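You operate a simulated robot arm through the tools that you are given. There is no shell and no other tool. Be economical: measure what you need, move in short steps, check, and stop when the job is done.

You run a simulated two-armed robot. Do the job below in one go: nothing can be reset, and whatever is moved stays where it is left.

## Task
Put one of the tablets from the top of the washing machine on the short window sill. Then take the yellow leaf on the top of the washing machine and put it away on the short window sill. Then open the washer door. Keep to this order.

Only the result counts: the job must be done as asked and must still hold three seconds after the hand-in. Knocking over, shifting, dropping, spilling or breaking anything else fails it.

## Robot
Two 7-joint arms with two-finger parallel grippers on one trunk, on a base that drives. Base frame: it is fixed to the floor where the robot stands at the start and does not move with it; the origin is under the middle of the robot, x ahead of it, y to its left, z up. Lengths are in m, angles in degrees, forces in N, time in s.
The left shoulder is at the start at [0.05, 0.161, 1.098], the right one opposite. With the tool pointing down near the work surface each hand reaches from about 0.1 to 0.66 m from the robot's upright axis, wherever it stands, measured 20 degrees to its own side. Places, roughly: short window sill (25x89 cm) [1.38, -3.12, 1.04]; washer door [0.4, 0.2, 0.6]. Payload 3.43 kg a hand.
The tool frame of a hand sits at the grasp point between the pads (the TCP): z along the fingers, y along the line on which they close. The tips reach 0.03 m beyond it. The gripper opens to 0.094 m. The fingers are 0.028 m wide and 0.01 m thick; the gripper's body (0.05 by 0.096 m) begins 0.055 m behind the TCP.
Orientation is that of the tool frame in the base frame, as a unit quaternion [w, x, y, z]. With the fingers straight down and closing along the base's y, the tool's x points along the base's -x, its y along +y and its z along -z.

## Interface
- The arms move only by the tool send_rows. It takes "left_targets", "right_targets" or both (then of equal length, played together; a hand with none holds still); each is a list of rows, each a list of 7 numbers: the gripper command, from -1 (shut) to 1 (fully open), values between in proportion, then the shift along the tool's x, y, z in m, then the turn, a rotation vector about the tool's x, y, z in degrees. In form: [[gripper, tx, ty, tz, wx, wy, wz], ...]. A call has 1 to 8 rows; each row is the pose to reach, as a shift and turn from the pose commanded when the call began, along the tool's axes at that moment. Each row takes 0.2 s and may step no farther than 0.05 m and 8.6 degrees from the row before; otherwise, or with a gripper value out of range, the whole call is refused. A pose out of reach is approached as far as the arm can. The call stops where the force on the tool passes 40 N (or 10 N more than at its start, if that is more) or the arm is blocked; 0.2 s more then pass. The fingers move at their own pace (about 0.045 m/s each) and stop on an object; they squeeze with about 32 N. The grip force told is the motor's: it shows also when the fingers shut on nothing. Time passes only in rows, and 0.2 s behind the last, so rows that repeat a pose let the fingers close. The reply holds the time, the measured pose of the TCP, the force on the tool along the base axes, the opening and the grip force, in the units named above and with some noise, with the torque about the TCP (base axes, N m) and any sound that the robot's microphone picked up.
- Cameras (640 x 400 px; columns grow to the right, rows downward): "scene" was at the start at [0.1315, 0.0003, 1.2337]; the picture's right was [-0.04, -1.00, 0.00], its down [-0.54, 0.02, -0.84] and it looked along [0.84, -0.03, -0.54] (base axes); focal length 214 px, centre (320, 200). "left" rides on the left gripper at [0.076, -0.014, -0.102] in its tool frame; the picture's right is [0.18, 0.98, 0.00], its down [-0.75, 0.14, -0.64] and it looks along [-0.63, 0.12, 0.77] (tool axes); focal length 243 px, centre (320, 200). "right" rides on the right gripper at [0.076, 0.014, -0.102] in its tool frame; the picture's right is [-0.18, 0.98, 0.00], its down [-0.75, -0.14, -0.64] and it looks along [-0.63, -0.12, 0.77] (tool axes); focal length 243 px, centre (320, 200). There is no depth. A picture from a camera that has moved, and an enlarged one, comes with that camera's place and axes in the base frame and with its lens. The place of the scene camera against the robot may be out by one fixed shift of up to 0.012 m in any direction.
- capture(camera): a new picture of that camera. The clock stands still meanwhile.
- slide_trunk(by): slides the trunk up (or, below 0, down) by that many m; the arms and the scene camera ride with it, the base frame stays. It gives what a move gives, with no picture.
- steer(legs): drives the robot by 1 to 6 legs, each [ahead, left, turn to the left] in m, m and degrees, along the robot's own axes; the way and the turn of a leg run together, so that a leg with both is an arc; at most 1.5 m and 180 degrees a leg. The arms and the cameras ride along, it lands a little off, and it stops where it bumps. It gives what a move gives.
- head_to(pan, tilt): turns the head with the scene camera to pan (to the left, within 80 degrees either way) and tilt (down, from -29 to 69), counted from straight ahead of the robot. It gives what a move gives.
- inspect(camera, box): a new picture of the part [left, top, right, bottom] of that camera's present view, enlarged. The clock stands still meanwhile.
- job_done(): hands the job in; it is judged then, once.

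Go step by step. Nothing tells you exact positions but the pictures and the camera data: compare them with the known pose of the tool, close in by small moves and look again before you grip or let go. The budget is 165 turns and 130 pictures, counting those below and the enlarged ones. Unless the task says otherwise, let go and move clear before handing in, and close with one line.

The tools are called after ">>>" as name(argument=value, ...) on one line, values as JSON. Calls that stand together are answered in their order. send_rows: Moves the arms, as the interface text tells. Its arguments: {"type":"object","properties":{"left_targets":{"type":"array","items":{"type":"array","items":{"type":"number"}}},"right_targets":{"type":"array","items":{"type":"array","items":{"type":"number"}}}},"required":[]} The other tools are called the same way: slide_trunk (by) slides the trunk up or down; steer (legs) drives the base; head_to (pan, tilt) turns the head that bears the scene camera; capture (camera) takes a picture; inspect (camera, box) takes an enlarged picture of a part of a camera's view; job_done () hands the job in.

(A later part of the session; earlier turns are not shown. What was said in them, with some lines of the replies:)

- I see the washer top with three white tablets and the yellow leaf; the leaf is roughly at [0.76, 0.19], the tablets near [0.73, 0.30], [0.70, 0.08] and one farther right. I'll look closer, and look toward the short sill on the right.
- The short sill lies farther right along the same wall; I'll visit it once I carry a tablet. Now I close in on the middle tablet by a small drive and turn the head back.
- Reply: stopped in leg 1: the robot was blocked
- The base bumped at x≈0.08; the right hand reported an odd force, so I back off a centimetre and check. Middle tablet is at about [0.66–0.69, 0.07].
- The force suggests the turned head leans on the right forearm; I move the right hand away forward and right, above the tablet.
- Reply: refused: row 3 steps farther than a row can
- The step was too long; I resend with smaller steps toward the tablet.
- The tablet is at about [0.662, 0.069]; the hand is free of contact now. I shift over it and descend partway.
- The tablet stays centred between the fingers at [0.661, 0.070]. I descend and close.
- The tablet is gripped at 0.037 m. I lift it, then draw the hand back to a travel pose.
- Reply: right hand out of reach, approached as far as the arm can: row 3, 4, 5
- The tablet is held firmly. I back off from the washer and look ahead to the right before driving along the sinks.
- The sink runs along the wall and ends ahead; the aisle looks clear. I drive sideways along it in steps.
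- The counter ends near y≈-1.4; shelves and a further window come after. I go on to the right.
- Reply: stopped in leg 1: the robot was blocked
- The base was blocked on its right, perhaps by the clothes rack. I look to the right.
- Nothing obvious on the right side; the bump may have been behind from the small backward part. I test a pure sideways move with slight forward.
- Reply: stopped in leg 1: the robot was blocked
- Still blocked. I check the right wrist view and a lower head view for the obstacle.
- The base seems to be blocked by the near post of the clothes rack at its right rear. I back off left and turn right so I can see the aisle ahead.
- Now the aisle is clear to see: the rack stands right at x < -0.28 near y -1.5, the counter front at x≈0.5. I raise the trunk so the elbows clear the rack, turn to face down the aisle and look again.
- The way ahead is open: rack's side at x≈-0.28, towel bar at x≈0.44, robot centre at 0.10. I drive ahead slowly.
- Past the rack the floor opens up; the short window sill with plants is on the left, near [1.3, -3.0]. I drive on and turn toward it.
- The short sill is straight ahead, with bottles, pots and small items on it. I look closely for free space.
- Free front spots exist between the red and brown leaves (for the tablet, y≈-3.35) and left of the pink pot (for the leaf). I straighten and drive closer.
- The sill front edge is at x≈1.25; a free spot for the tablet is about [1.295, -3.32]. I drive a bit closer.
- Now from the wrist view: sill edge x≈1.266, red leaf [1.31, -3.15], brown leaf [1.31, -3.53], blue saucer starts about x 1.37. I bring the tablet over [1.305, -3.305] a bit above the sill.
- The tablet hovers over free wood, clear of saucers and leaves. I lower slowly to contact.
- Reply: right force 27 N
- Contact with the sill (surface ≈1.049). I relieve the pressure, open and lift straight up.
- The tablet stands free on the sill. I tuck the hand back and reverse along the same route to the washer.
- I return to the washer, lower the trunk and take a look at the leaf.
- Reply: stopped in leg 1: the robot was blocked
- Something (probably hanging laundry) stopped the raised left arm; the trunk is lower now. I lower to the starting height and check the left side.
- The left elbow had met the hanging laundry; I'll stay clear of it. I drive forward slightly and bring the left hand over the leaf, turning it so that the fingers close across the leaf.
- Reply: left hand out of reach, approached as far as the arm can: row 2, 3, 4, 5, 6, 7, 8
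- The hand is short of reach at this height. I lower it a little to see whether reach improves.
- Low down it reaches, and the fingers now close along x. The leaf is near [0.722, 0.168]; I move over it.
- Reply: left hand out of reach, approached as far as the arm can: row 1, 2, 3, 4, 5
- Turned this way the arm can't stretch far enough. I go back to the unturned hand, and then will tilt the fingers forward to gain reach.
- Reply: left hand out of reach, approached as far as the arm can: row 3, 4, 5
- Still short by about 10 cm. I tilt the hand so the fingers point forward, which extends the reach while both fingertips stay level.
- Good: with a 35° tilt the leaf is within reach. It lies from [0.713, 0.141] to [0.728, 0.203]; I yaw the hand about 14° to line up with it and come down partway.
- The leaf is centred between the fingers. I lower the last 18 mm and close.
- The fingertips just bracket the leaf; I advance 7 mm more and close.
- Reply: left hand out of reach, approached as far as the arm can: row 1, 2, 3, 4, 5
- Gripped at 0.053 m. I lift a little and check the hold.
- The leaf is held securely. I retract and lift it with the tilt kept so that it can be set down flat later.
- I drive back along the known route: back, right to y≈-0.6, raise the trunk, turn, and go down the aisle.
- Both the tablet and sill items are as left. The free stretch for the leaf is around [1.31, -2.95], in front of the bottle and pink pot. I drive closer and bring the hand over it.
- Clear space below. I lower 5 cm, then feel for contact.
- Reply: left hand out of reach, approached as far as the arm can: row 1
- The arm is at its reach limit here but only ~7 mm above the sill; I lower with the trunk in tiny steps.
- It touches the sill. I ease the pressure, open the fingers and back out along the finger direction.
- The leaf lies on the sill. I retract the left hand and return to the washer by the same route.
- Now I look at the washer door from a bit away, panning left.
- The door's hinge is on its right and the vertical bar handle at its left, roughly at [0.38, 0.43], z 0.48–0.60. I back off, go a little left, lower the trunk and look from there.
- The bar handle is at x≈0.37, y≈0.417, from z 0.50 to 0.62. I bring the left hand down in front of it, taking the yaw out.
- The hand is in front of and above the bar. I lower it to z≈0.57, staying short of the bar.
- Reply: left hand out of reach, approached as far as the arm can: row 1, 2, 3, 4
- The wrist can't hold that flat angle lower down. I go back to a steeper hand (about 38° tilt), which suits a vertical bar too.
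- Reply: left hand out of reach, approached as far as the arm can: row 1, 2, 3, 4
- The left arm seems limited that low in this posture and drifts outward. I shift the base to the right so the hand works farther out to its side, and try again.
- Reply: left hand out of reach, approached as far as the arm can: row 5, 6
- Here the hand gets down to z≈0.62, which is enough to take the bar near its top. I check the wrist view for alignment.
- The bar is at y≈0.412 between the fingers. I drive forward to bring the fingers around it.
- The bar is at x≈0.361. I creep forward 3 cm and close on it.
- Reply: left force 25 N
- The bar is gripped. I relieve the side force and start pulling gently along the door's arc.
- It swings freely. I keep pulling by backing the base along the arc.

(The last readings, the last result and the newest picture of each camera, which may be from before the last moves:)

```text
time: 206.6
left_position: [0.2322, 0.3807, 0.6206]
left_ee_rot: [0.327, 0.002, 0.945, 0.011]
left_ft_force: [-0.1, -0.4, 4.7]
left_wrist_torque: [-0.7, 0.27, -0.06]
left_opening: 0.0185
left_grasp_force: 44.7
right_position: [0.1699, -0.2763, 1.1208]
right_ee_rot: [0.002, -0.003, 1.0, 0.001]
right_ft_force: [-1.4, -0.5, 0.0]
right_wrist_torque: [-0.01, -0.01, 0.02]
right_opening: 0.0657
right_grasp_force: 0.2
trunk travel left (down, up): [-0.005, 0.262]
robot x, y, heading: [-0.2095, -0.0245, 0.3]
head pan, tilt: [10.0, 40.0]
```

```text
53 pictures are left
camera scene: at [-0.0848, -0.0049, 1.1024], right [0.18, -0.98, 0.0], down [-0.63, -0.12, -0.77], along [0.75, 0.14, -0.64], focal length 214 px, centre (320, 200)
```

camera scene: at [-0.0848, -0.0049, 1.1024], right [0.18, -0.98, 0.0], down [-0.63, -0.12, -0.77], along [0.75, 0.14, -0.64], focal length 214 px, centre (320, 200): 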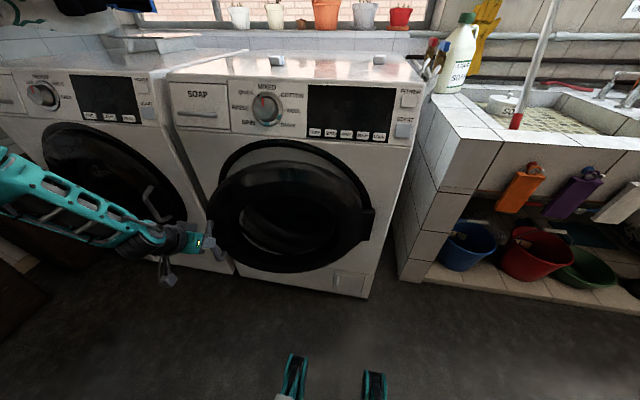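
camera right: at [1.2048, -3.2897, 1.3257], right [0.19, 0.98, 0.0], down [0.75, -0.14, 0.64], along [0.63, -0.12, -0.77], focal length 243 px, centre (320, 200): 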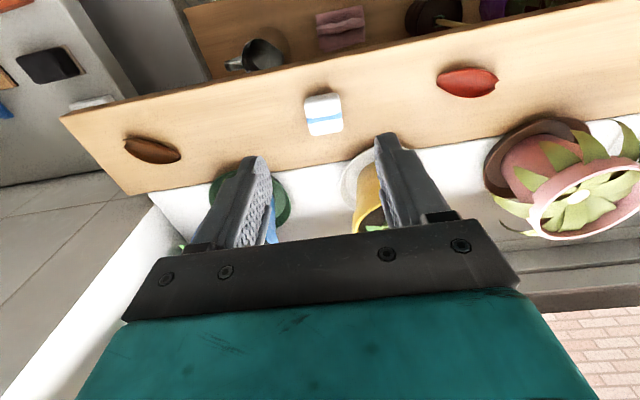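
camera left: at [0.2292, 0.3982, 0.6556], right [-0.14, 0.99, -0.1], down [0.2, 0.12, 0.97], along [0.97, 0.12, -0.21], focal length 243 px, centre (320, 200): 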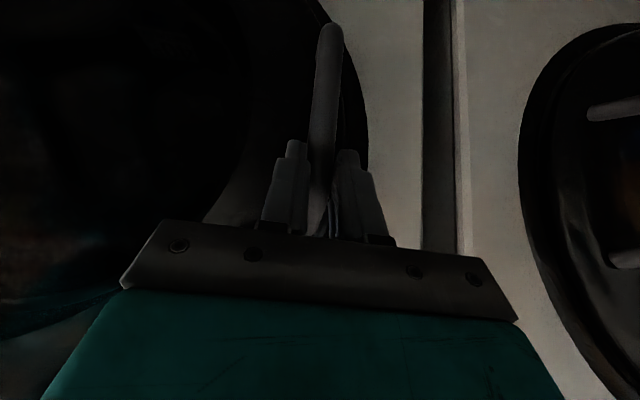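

The door is swinging open. I continue the arc.

>>> steer(legs=[[-0.06, -0.03, 0], [-0.054, -0.036, 0]])

>>> steer(legs=[[-0.05, -0.043, 0], [-0.042, -0.048, 0]])

>>> capture(camera="scene")

```text
time: 208.2
left_position: [0.116, 0.3177, 0.6196]
left_ee_rot: [0.326, 0.001, 0.945, 0.012]
left_ft_force: [-20.2, 26.7, 11.6]
left_wrist_torque: [-0.41, 0.02, 0.58]
left_opening: 0.0187
left_grasp_force: 45.1
right_position: [0.0573, -0.3421, 1.1205]
right_ee_rot: [0.002, -0.003, 1.0, 0.0]
right_ft_force: [-0.3, -0.5, 0.7]
right_wrist_torque: [0.03, -0.01, 0.0]
right_opening: 0.0658
right_grasp_force: 0.0
trunk travel left (down, up): [-0.005, 0.262]
robot x, y, heading: [-0.3225, -0.0889, 0.4]
head pan, tilt: [10.0, 40.0]
```

```text
time: 209.8
left_position: [0.0225, 0.2247, 0.618]
left_ee_rot: [0.32, 0.0, 0.947, 0.014]
left_ft_force: [-26.0, 19.1, 5.8]
left_wrist_torque: [-0.69, 0.8, 0.26]
left_opening: 0.0184
left_grasp_force: 44.8
right_position: [-0.0364, -0.4361, 1.1211]
right_ee_rot: [0.002, -0.001, 1.0, 0.001]
right_ft_force: [-0.5, -0.6, -0.4]
right_wrist_torque: [0.03, 0.0, -0.01]
right_opening: 0.0658
right_grasp_force: 0.0
trunk travel left (down, up): [-0.005, 0.262]
robot x, y, heading: [-0.4172, -0.1838, 0.3]
head pan, tilt: [10.0, 40.0]
```

```text
52 pictures are left
camera scene: at [-0.2906, -0.164, 1.1025], right [0.18, -0.98, 0.0], down [-0.63, -0.12, -0.77], along [0.75, 0.14, -0.64], focal length 214 px, centre (320, 200)
```

scene: 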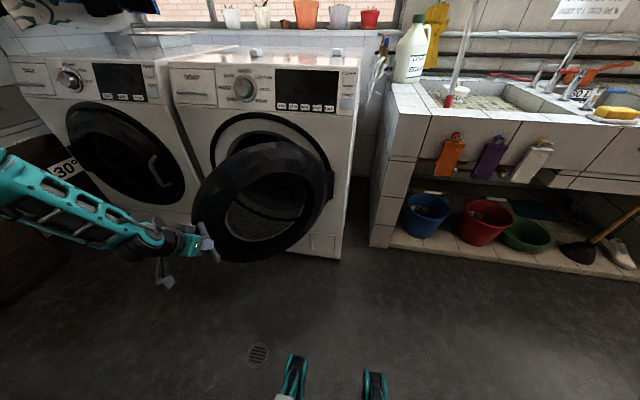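

About 45° open; the side force shows I'm cutting slightly inside the arc, so I pull slightly wider and go on.

>>> steer(legs=[[-0.045, -0.053, 0], [-0.034, -0.071, 0]])

>>> capture(camera="scene")

```text
time: 211.4
left_position: [-0.0528, 0.1018, 0.6181]
left_ee_rot: [0.322, 0.001, 0.947, 0.014]
left_ft_force: [21.2, -7.8, -9.1]
left_wrist_torque: [-0.12, -0.14, -0.23]
left_opening: 0.0177
left_grasp_force: 45.0
right_position: [-0.11, -0.56, 1.12]
right_ee_rot: [0.0, -0.002, 1.0, 0.001]
right_ft_force: [0.4, 0.0, -0.4]
right_wrist_torque: [0.03, -0.02, -0.01]
right_opening: 0.0657
right_grasp_force: 0.1
trunk travel left (down, up): [-0.005, 0.262]
robot x, y, heading: [-0.4897, -0.3069, 0.5]
head pan, tilt: [10.0, 40.0]
```

```text
51 pictures are left
camera scene: at [-0.3646, -0.2876, 1.1021], right [0.18, -0.98, 0.0], down [-0.63, -0.12, -0.76], along [0.75, 0.14, -0.64], focal length 214 px, centre (320, 200)
```

scene: 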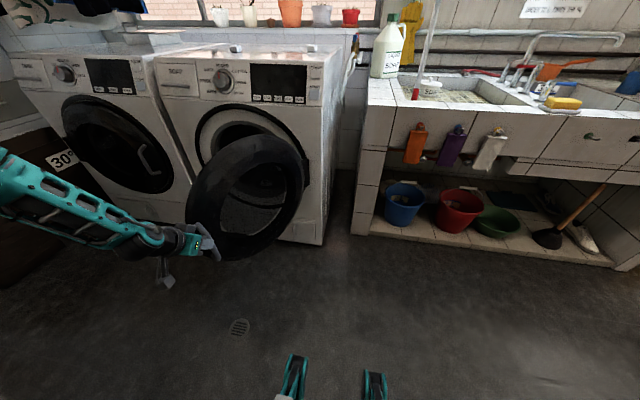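

Over 60° open now. One more stretch to about 80–90°.

>>> steer(legs=[[-0.018, -0.08, 0], [-0.004, -0.08, 0]])

>>> capture(camera="scene")

```text
time: 213.0
left_position: [-0.0794, 0.0012, 0.6165]
left_ee_rot: [0.318, -0.006, 0.948, 0.016]
left_ft_force: [-4.1, 0.4, 10.0]
left_wrist_torque: [-0.17, 0.5, -0.04]
left_opening: 0.0175
left_grasp_force: 45.0
right_position: [-0.1301, -0.6621, 1.1205]
right_ee_rot: [0.001, -0.006, 1.0, 0.001]
right_ft_force: [0.0, 0.4, 0.5]
right_wrist_torque: [-0.02, -0.03, -0.05]
right_opening: 0.0658
right_grasp_force: 0.0
trunk travel left (down, up): [-0.005, 0.262]
robot x, y, heading: [-0.5079, -0.4109, 0.7]
head pan, tilt: [10.0, 40.0]
stopped in leg 2: the force on the tool passed its limit (the readings are from after the stop); the commanded pose is now the measured one
```

```text
50 pictures are left
camera scene: at [-0.3861, -0.3922, 1.1024], right [0.19, -0.98, 0.0], down [-0.63, -0.12, -0.77], along [0.75, 0.14, -0.64], focal length 214 px, centre (320, 200)
```

scene: 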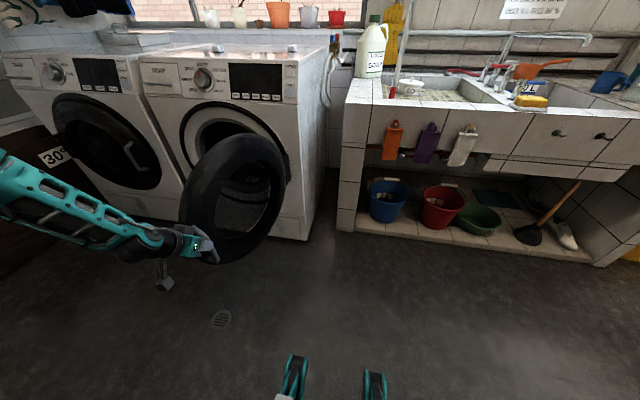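

The door is about 73° open and a force limit tripped. I test gently whether it still moves further.

>>> send_rows(left_targets=[[-1, 0, -0.015, 0, 0, 0, 0], [-1, 0, -0.03, 0, 0, 0, 0], [-1, 0, -0.045, 0, 0, 0, 0]])

```text
time: 213.8
left_position: [-0.0845, -0.0446, 0.6151]
left_ee_rot: [0.313, -0.006, 0.95, 0.015]
left_ft_force: [-23.0, 2.8, 1.2]
left_wrist_torque: [-0.42, -0.8, 0.21]
left_opening: 0.0178
left_grasp_force: 45.3
left hand out of reach, approached as far as the arm can: row 3
right_position: [-0.1295, -0.6613, 1.1197]
right_ee_rot: [0.002, -0.006, 1.0, 0.001]
right_ft_force: [0.2, 0.6, -0.2]
right_wrist_torque: [0.01, -0.02, -0.01]
right_opening: 0.0657
right_grasp_force: 0.1
trunk travel left (down, up): [-0.005, 0.262]
robot x, y, heading: [-0.5099, -0.4123, 0.5]
head pan, tilt: [10.0, 40.0]
```

It still moves freely. I continue a little farther with the base.

>>> steer(legs=[[-0.012, -0.03, 0], [0.0, -0.05, 0]])

>>> capture(camera="scene")

```text
time: 215.2
left_position: [-0.0886, -0.1226, 0.6176]
left_ee_rot: [0.32, -0.007, 0.947, 0.017]
left_ft_force: [26.4, 2.0, -12.1]
left_wrist_torque: [0.03, -0.39, -0.05]
left_opening: 0.0176
left_grasp_force: 45.0
right_position: [-0.1392, -0.7399, 1.1199]
right_ee_rot: [-0.001, -0.006, 1.0, 0.001]
right_ft_force: [-0.1, 0.6, 0.3]
right_wrist_torque: [0.01, 0.0, 0.0]
right_opening: 0.0658
right_grasp_force: 0.2
trunk travel left (down, up): [-0.005, 0.262]
robot x, y, heading: [-0.5185, -0.4939, 1.0]
head pan, tilt: [10.0, 40.0]
```

```text
49 pictures are left
camera scene: at [-0.3948, -0.4711, 1.1021], right [0.19, -0.98, 0.0], down [-0.63, -0.12, -0.76], along [0.75, 0.14, -0.64], focal length 214 px, centre (320, 200)
```

scene: 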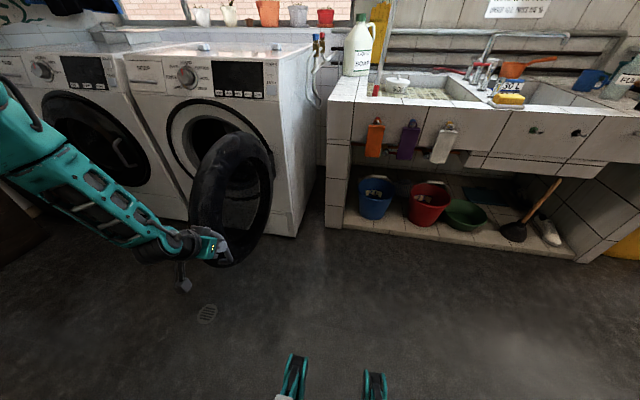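

The door now stands at nearly 90°. One small further move for margin, then I release.

>>> steer(legs=[[0.012, -0.05, 0]])

>>> send_rows(left_targets=[[0, 0, 0, 0, 0, 0, 0], [0.6, 0, 0, 0, 0, 0, 0], [0.6, 0, 0, 0, 0, 0, 0], [0.6, 0, 0, 0, 0, 0, 0]])

>>> capture(camera="left")

```text
time: 216.1
left_position: [-0.0808, -0.1734, 0.6178]
left_ee_rot: [0.318, -0.008, 0.948, 0.018]
left_ft_force: [-26.3, -5.0, 2.4]
left_wrist_torque: [0.02, 0.43, -0.13]
left_opening: 0.0176
left_grasp_force: 44.2
right_position: [-0.13, -0.7909, 1.1209]
right_ee_rot: [0.001, -0.007, 1.0, 0.002]
right_ft_force: [-0.1, 0.4, -0.2]
right_wrist_torque: [-0.01, -0.01, 0.01]
right_opening: 0.0662
right_grasp_force: 0.0
trunk travel left (down, up): [-0.005, 0.262]
robot x, y, heading: [-0.5084, -0.5394, 0.7]
head pan, tilt: [10.0, 40.0]
```

```text
time: 217.1
left_position: [-0.0807, -0.1741, 0.6169]
left_ee_rot: [0.317, -0.006, 0.948, 0.015]
left_ft_force: [0.8, 0.1, 0.0]
left_wrist_torque: [-0.03, -0.01, -0.01]
left_opening: 0.0752
left_grasp_force: 0.1
right_position: [-0.127, -0.7914, 1.1201]
right_ee_rot: [0.001, -0.007, 1.0, 0.001]
right_ft_force: [-0.1, 0.2, -0.4]
right_wrist_torque: [0.02, 0.0, 0.01]
right_opening: 0.066
right_grasp_force: 0.1
trunk travel left (down, up): [-0.005, 0.262]
robot x, y, heading: [-0.5123, -0.5421, 0.8]
head pan, tilt: [10.0, 40.0]
```

```text
48 pictures are left
camera left: at [-0.2036, -0.191, 0.6538], right [-0.17, 0.98, -0.09], down [0.21, 0.12, 0.97], along [0.96, 0.14, -0.23], focal length 243 px, centre (320, 200)
```

left: 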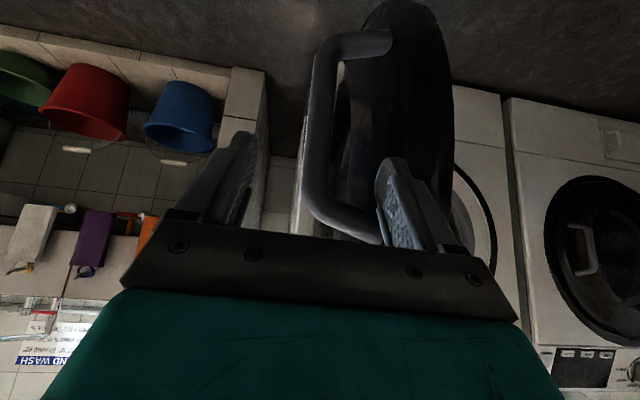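

The fingers are open around the bar; backing straight out clears it.

>>> steer(legs=[[-0.12, 0, 0]])

>>> head_to(pan=25, tilt=35)

>>> capture(camera="scene")

```text
time: 218.3
left_position: [-0.2015, -0.1745, 0.6179]
left_ee_rot: [0.317, -0.006, 0.948, 0.016]
left_ft_force: [-0.6, 0.8, -0.2]
left_wrist_torque: [0.02, 0.02, 0.02]
left_opening: 0.0753
left_grasp_force: 0.0
right_position: [-0.2486, -0.7925, 1.1203]
right_ee_rot: [0.002, -0.007, 1.0, 0.0]
right_ft_force: [0.3, 0.4, 0.3]
right_wrist_torque: [-0.01, 0.01, 0.0]
right_opening: 0.0658
right_grasp_force: 0.1
trunk travel left (down, up): [-0.005, 0.262]
robot x, y, heading: [-0.6303, -0.5399, 0.7]
head pan, tilt: [10.0, 40.0]
```

```text
time: 219.1
left_position: [-0.2016, -0.1761, 0.6174]
left_ee_rot: [0.317, -0.006, 0.948, 0.016]
left_ft_force: [0.1, -0.1, 0.5]
left_wrist_torque: [-0.02, 0.02, 0.01]
left_opening: 0.075
left_grasp_force: 0.1
right_position: [-0.2488, -0.7929, 1.1202]
right_ee_rot: [0.001, -0.007, 1.0, 0.001]
right_ft_force: [-0.1, 0.3, 0.2]
right_wrist_torque: [-0.01, 0.0, 0.01]
right_opening: 0.0658
right_grasp_force: 0.2
trunk travel left (down, up): [-0.005, 0.262]
robot x, y, heading: [-0.6333, -0.5439, 0.8]
head pan, tilt: [25.0, 35.0]
```

```text
47 pictures are left
camera scene: at [-0.5098, -0.5012, 1.1099], right [0.43, -0.9, 0.0], down [-0.52, -0.25, -0.82], along [0.74, 0.36, -0.57], focal length 214 px, centre (320, 200)
```

scene: 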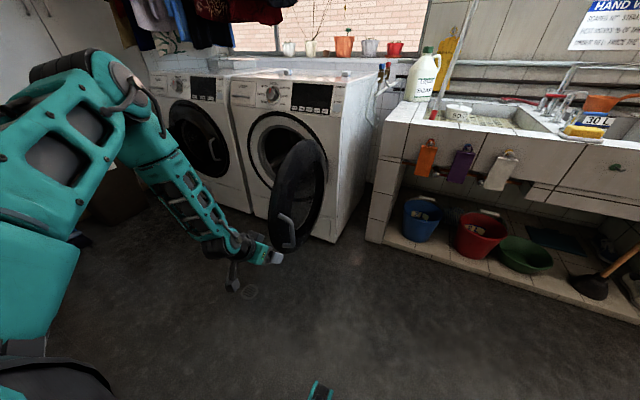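

The washer door stands wide open with the hand clear of it. The tablet and the leaf were left resting on the short sill, and everything else looks in place, so I hand in.

>>> job_done()

```text
The job is handed in.
```

I put one tablet on the short window sill, then the yellow leaf, then opened the washer door to about 90°, in that order, and handed the job in. Along the way the raised left arm was stopped once, apparently by the hanging laundry. The base bumped something on its right, probably the clothes rack, and the washer front; nothing looked shifted in the later pictures.
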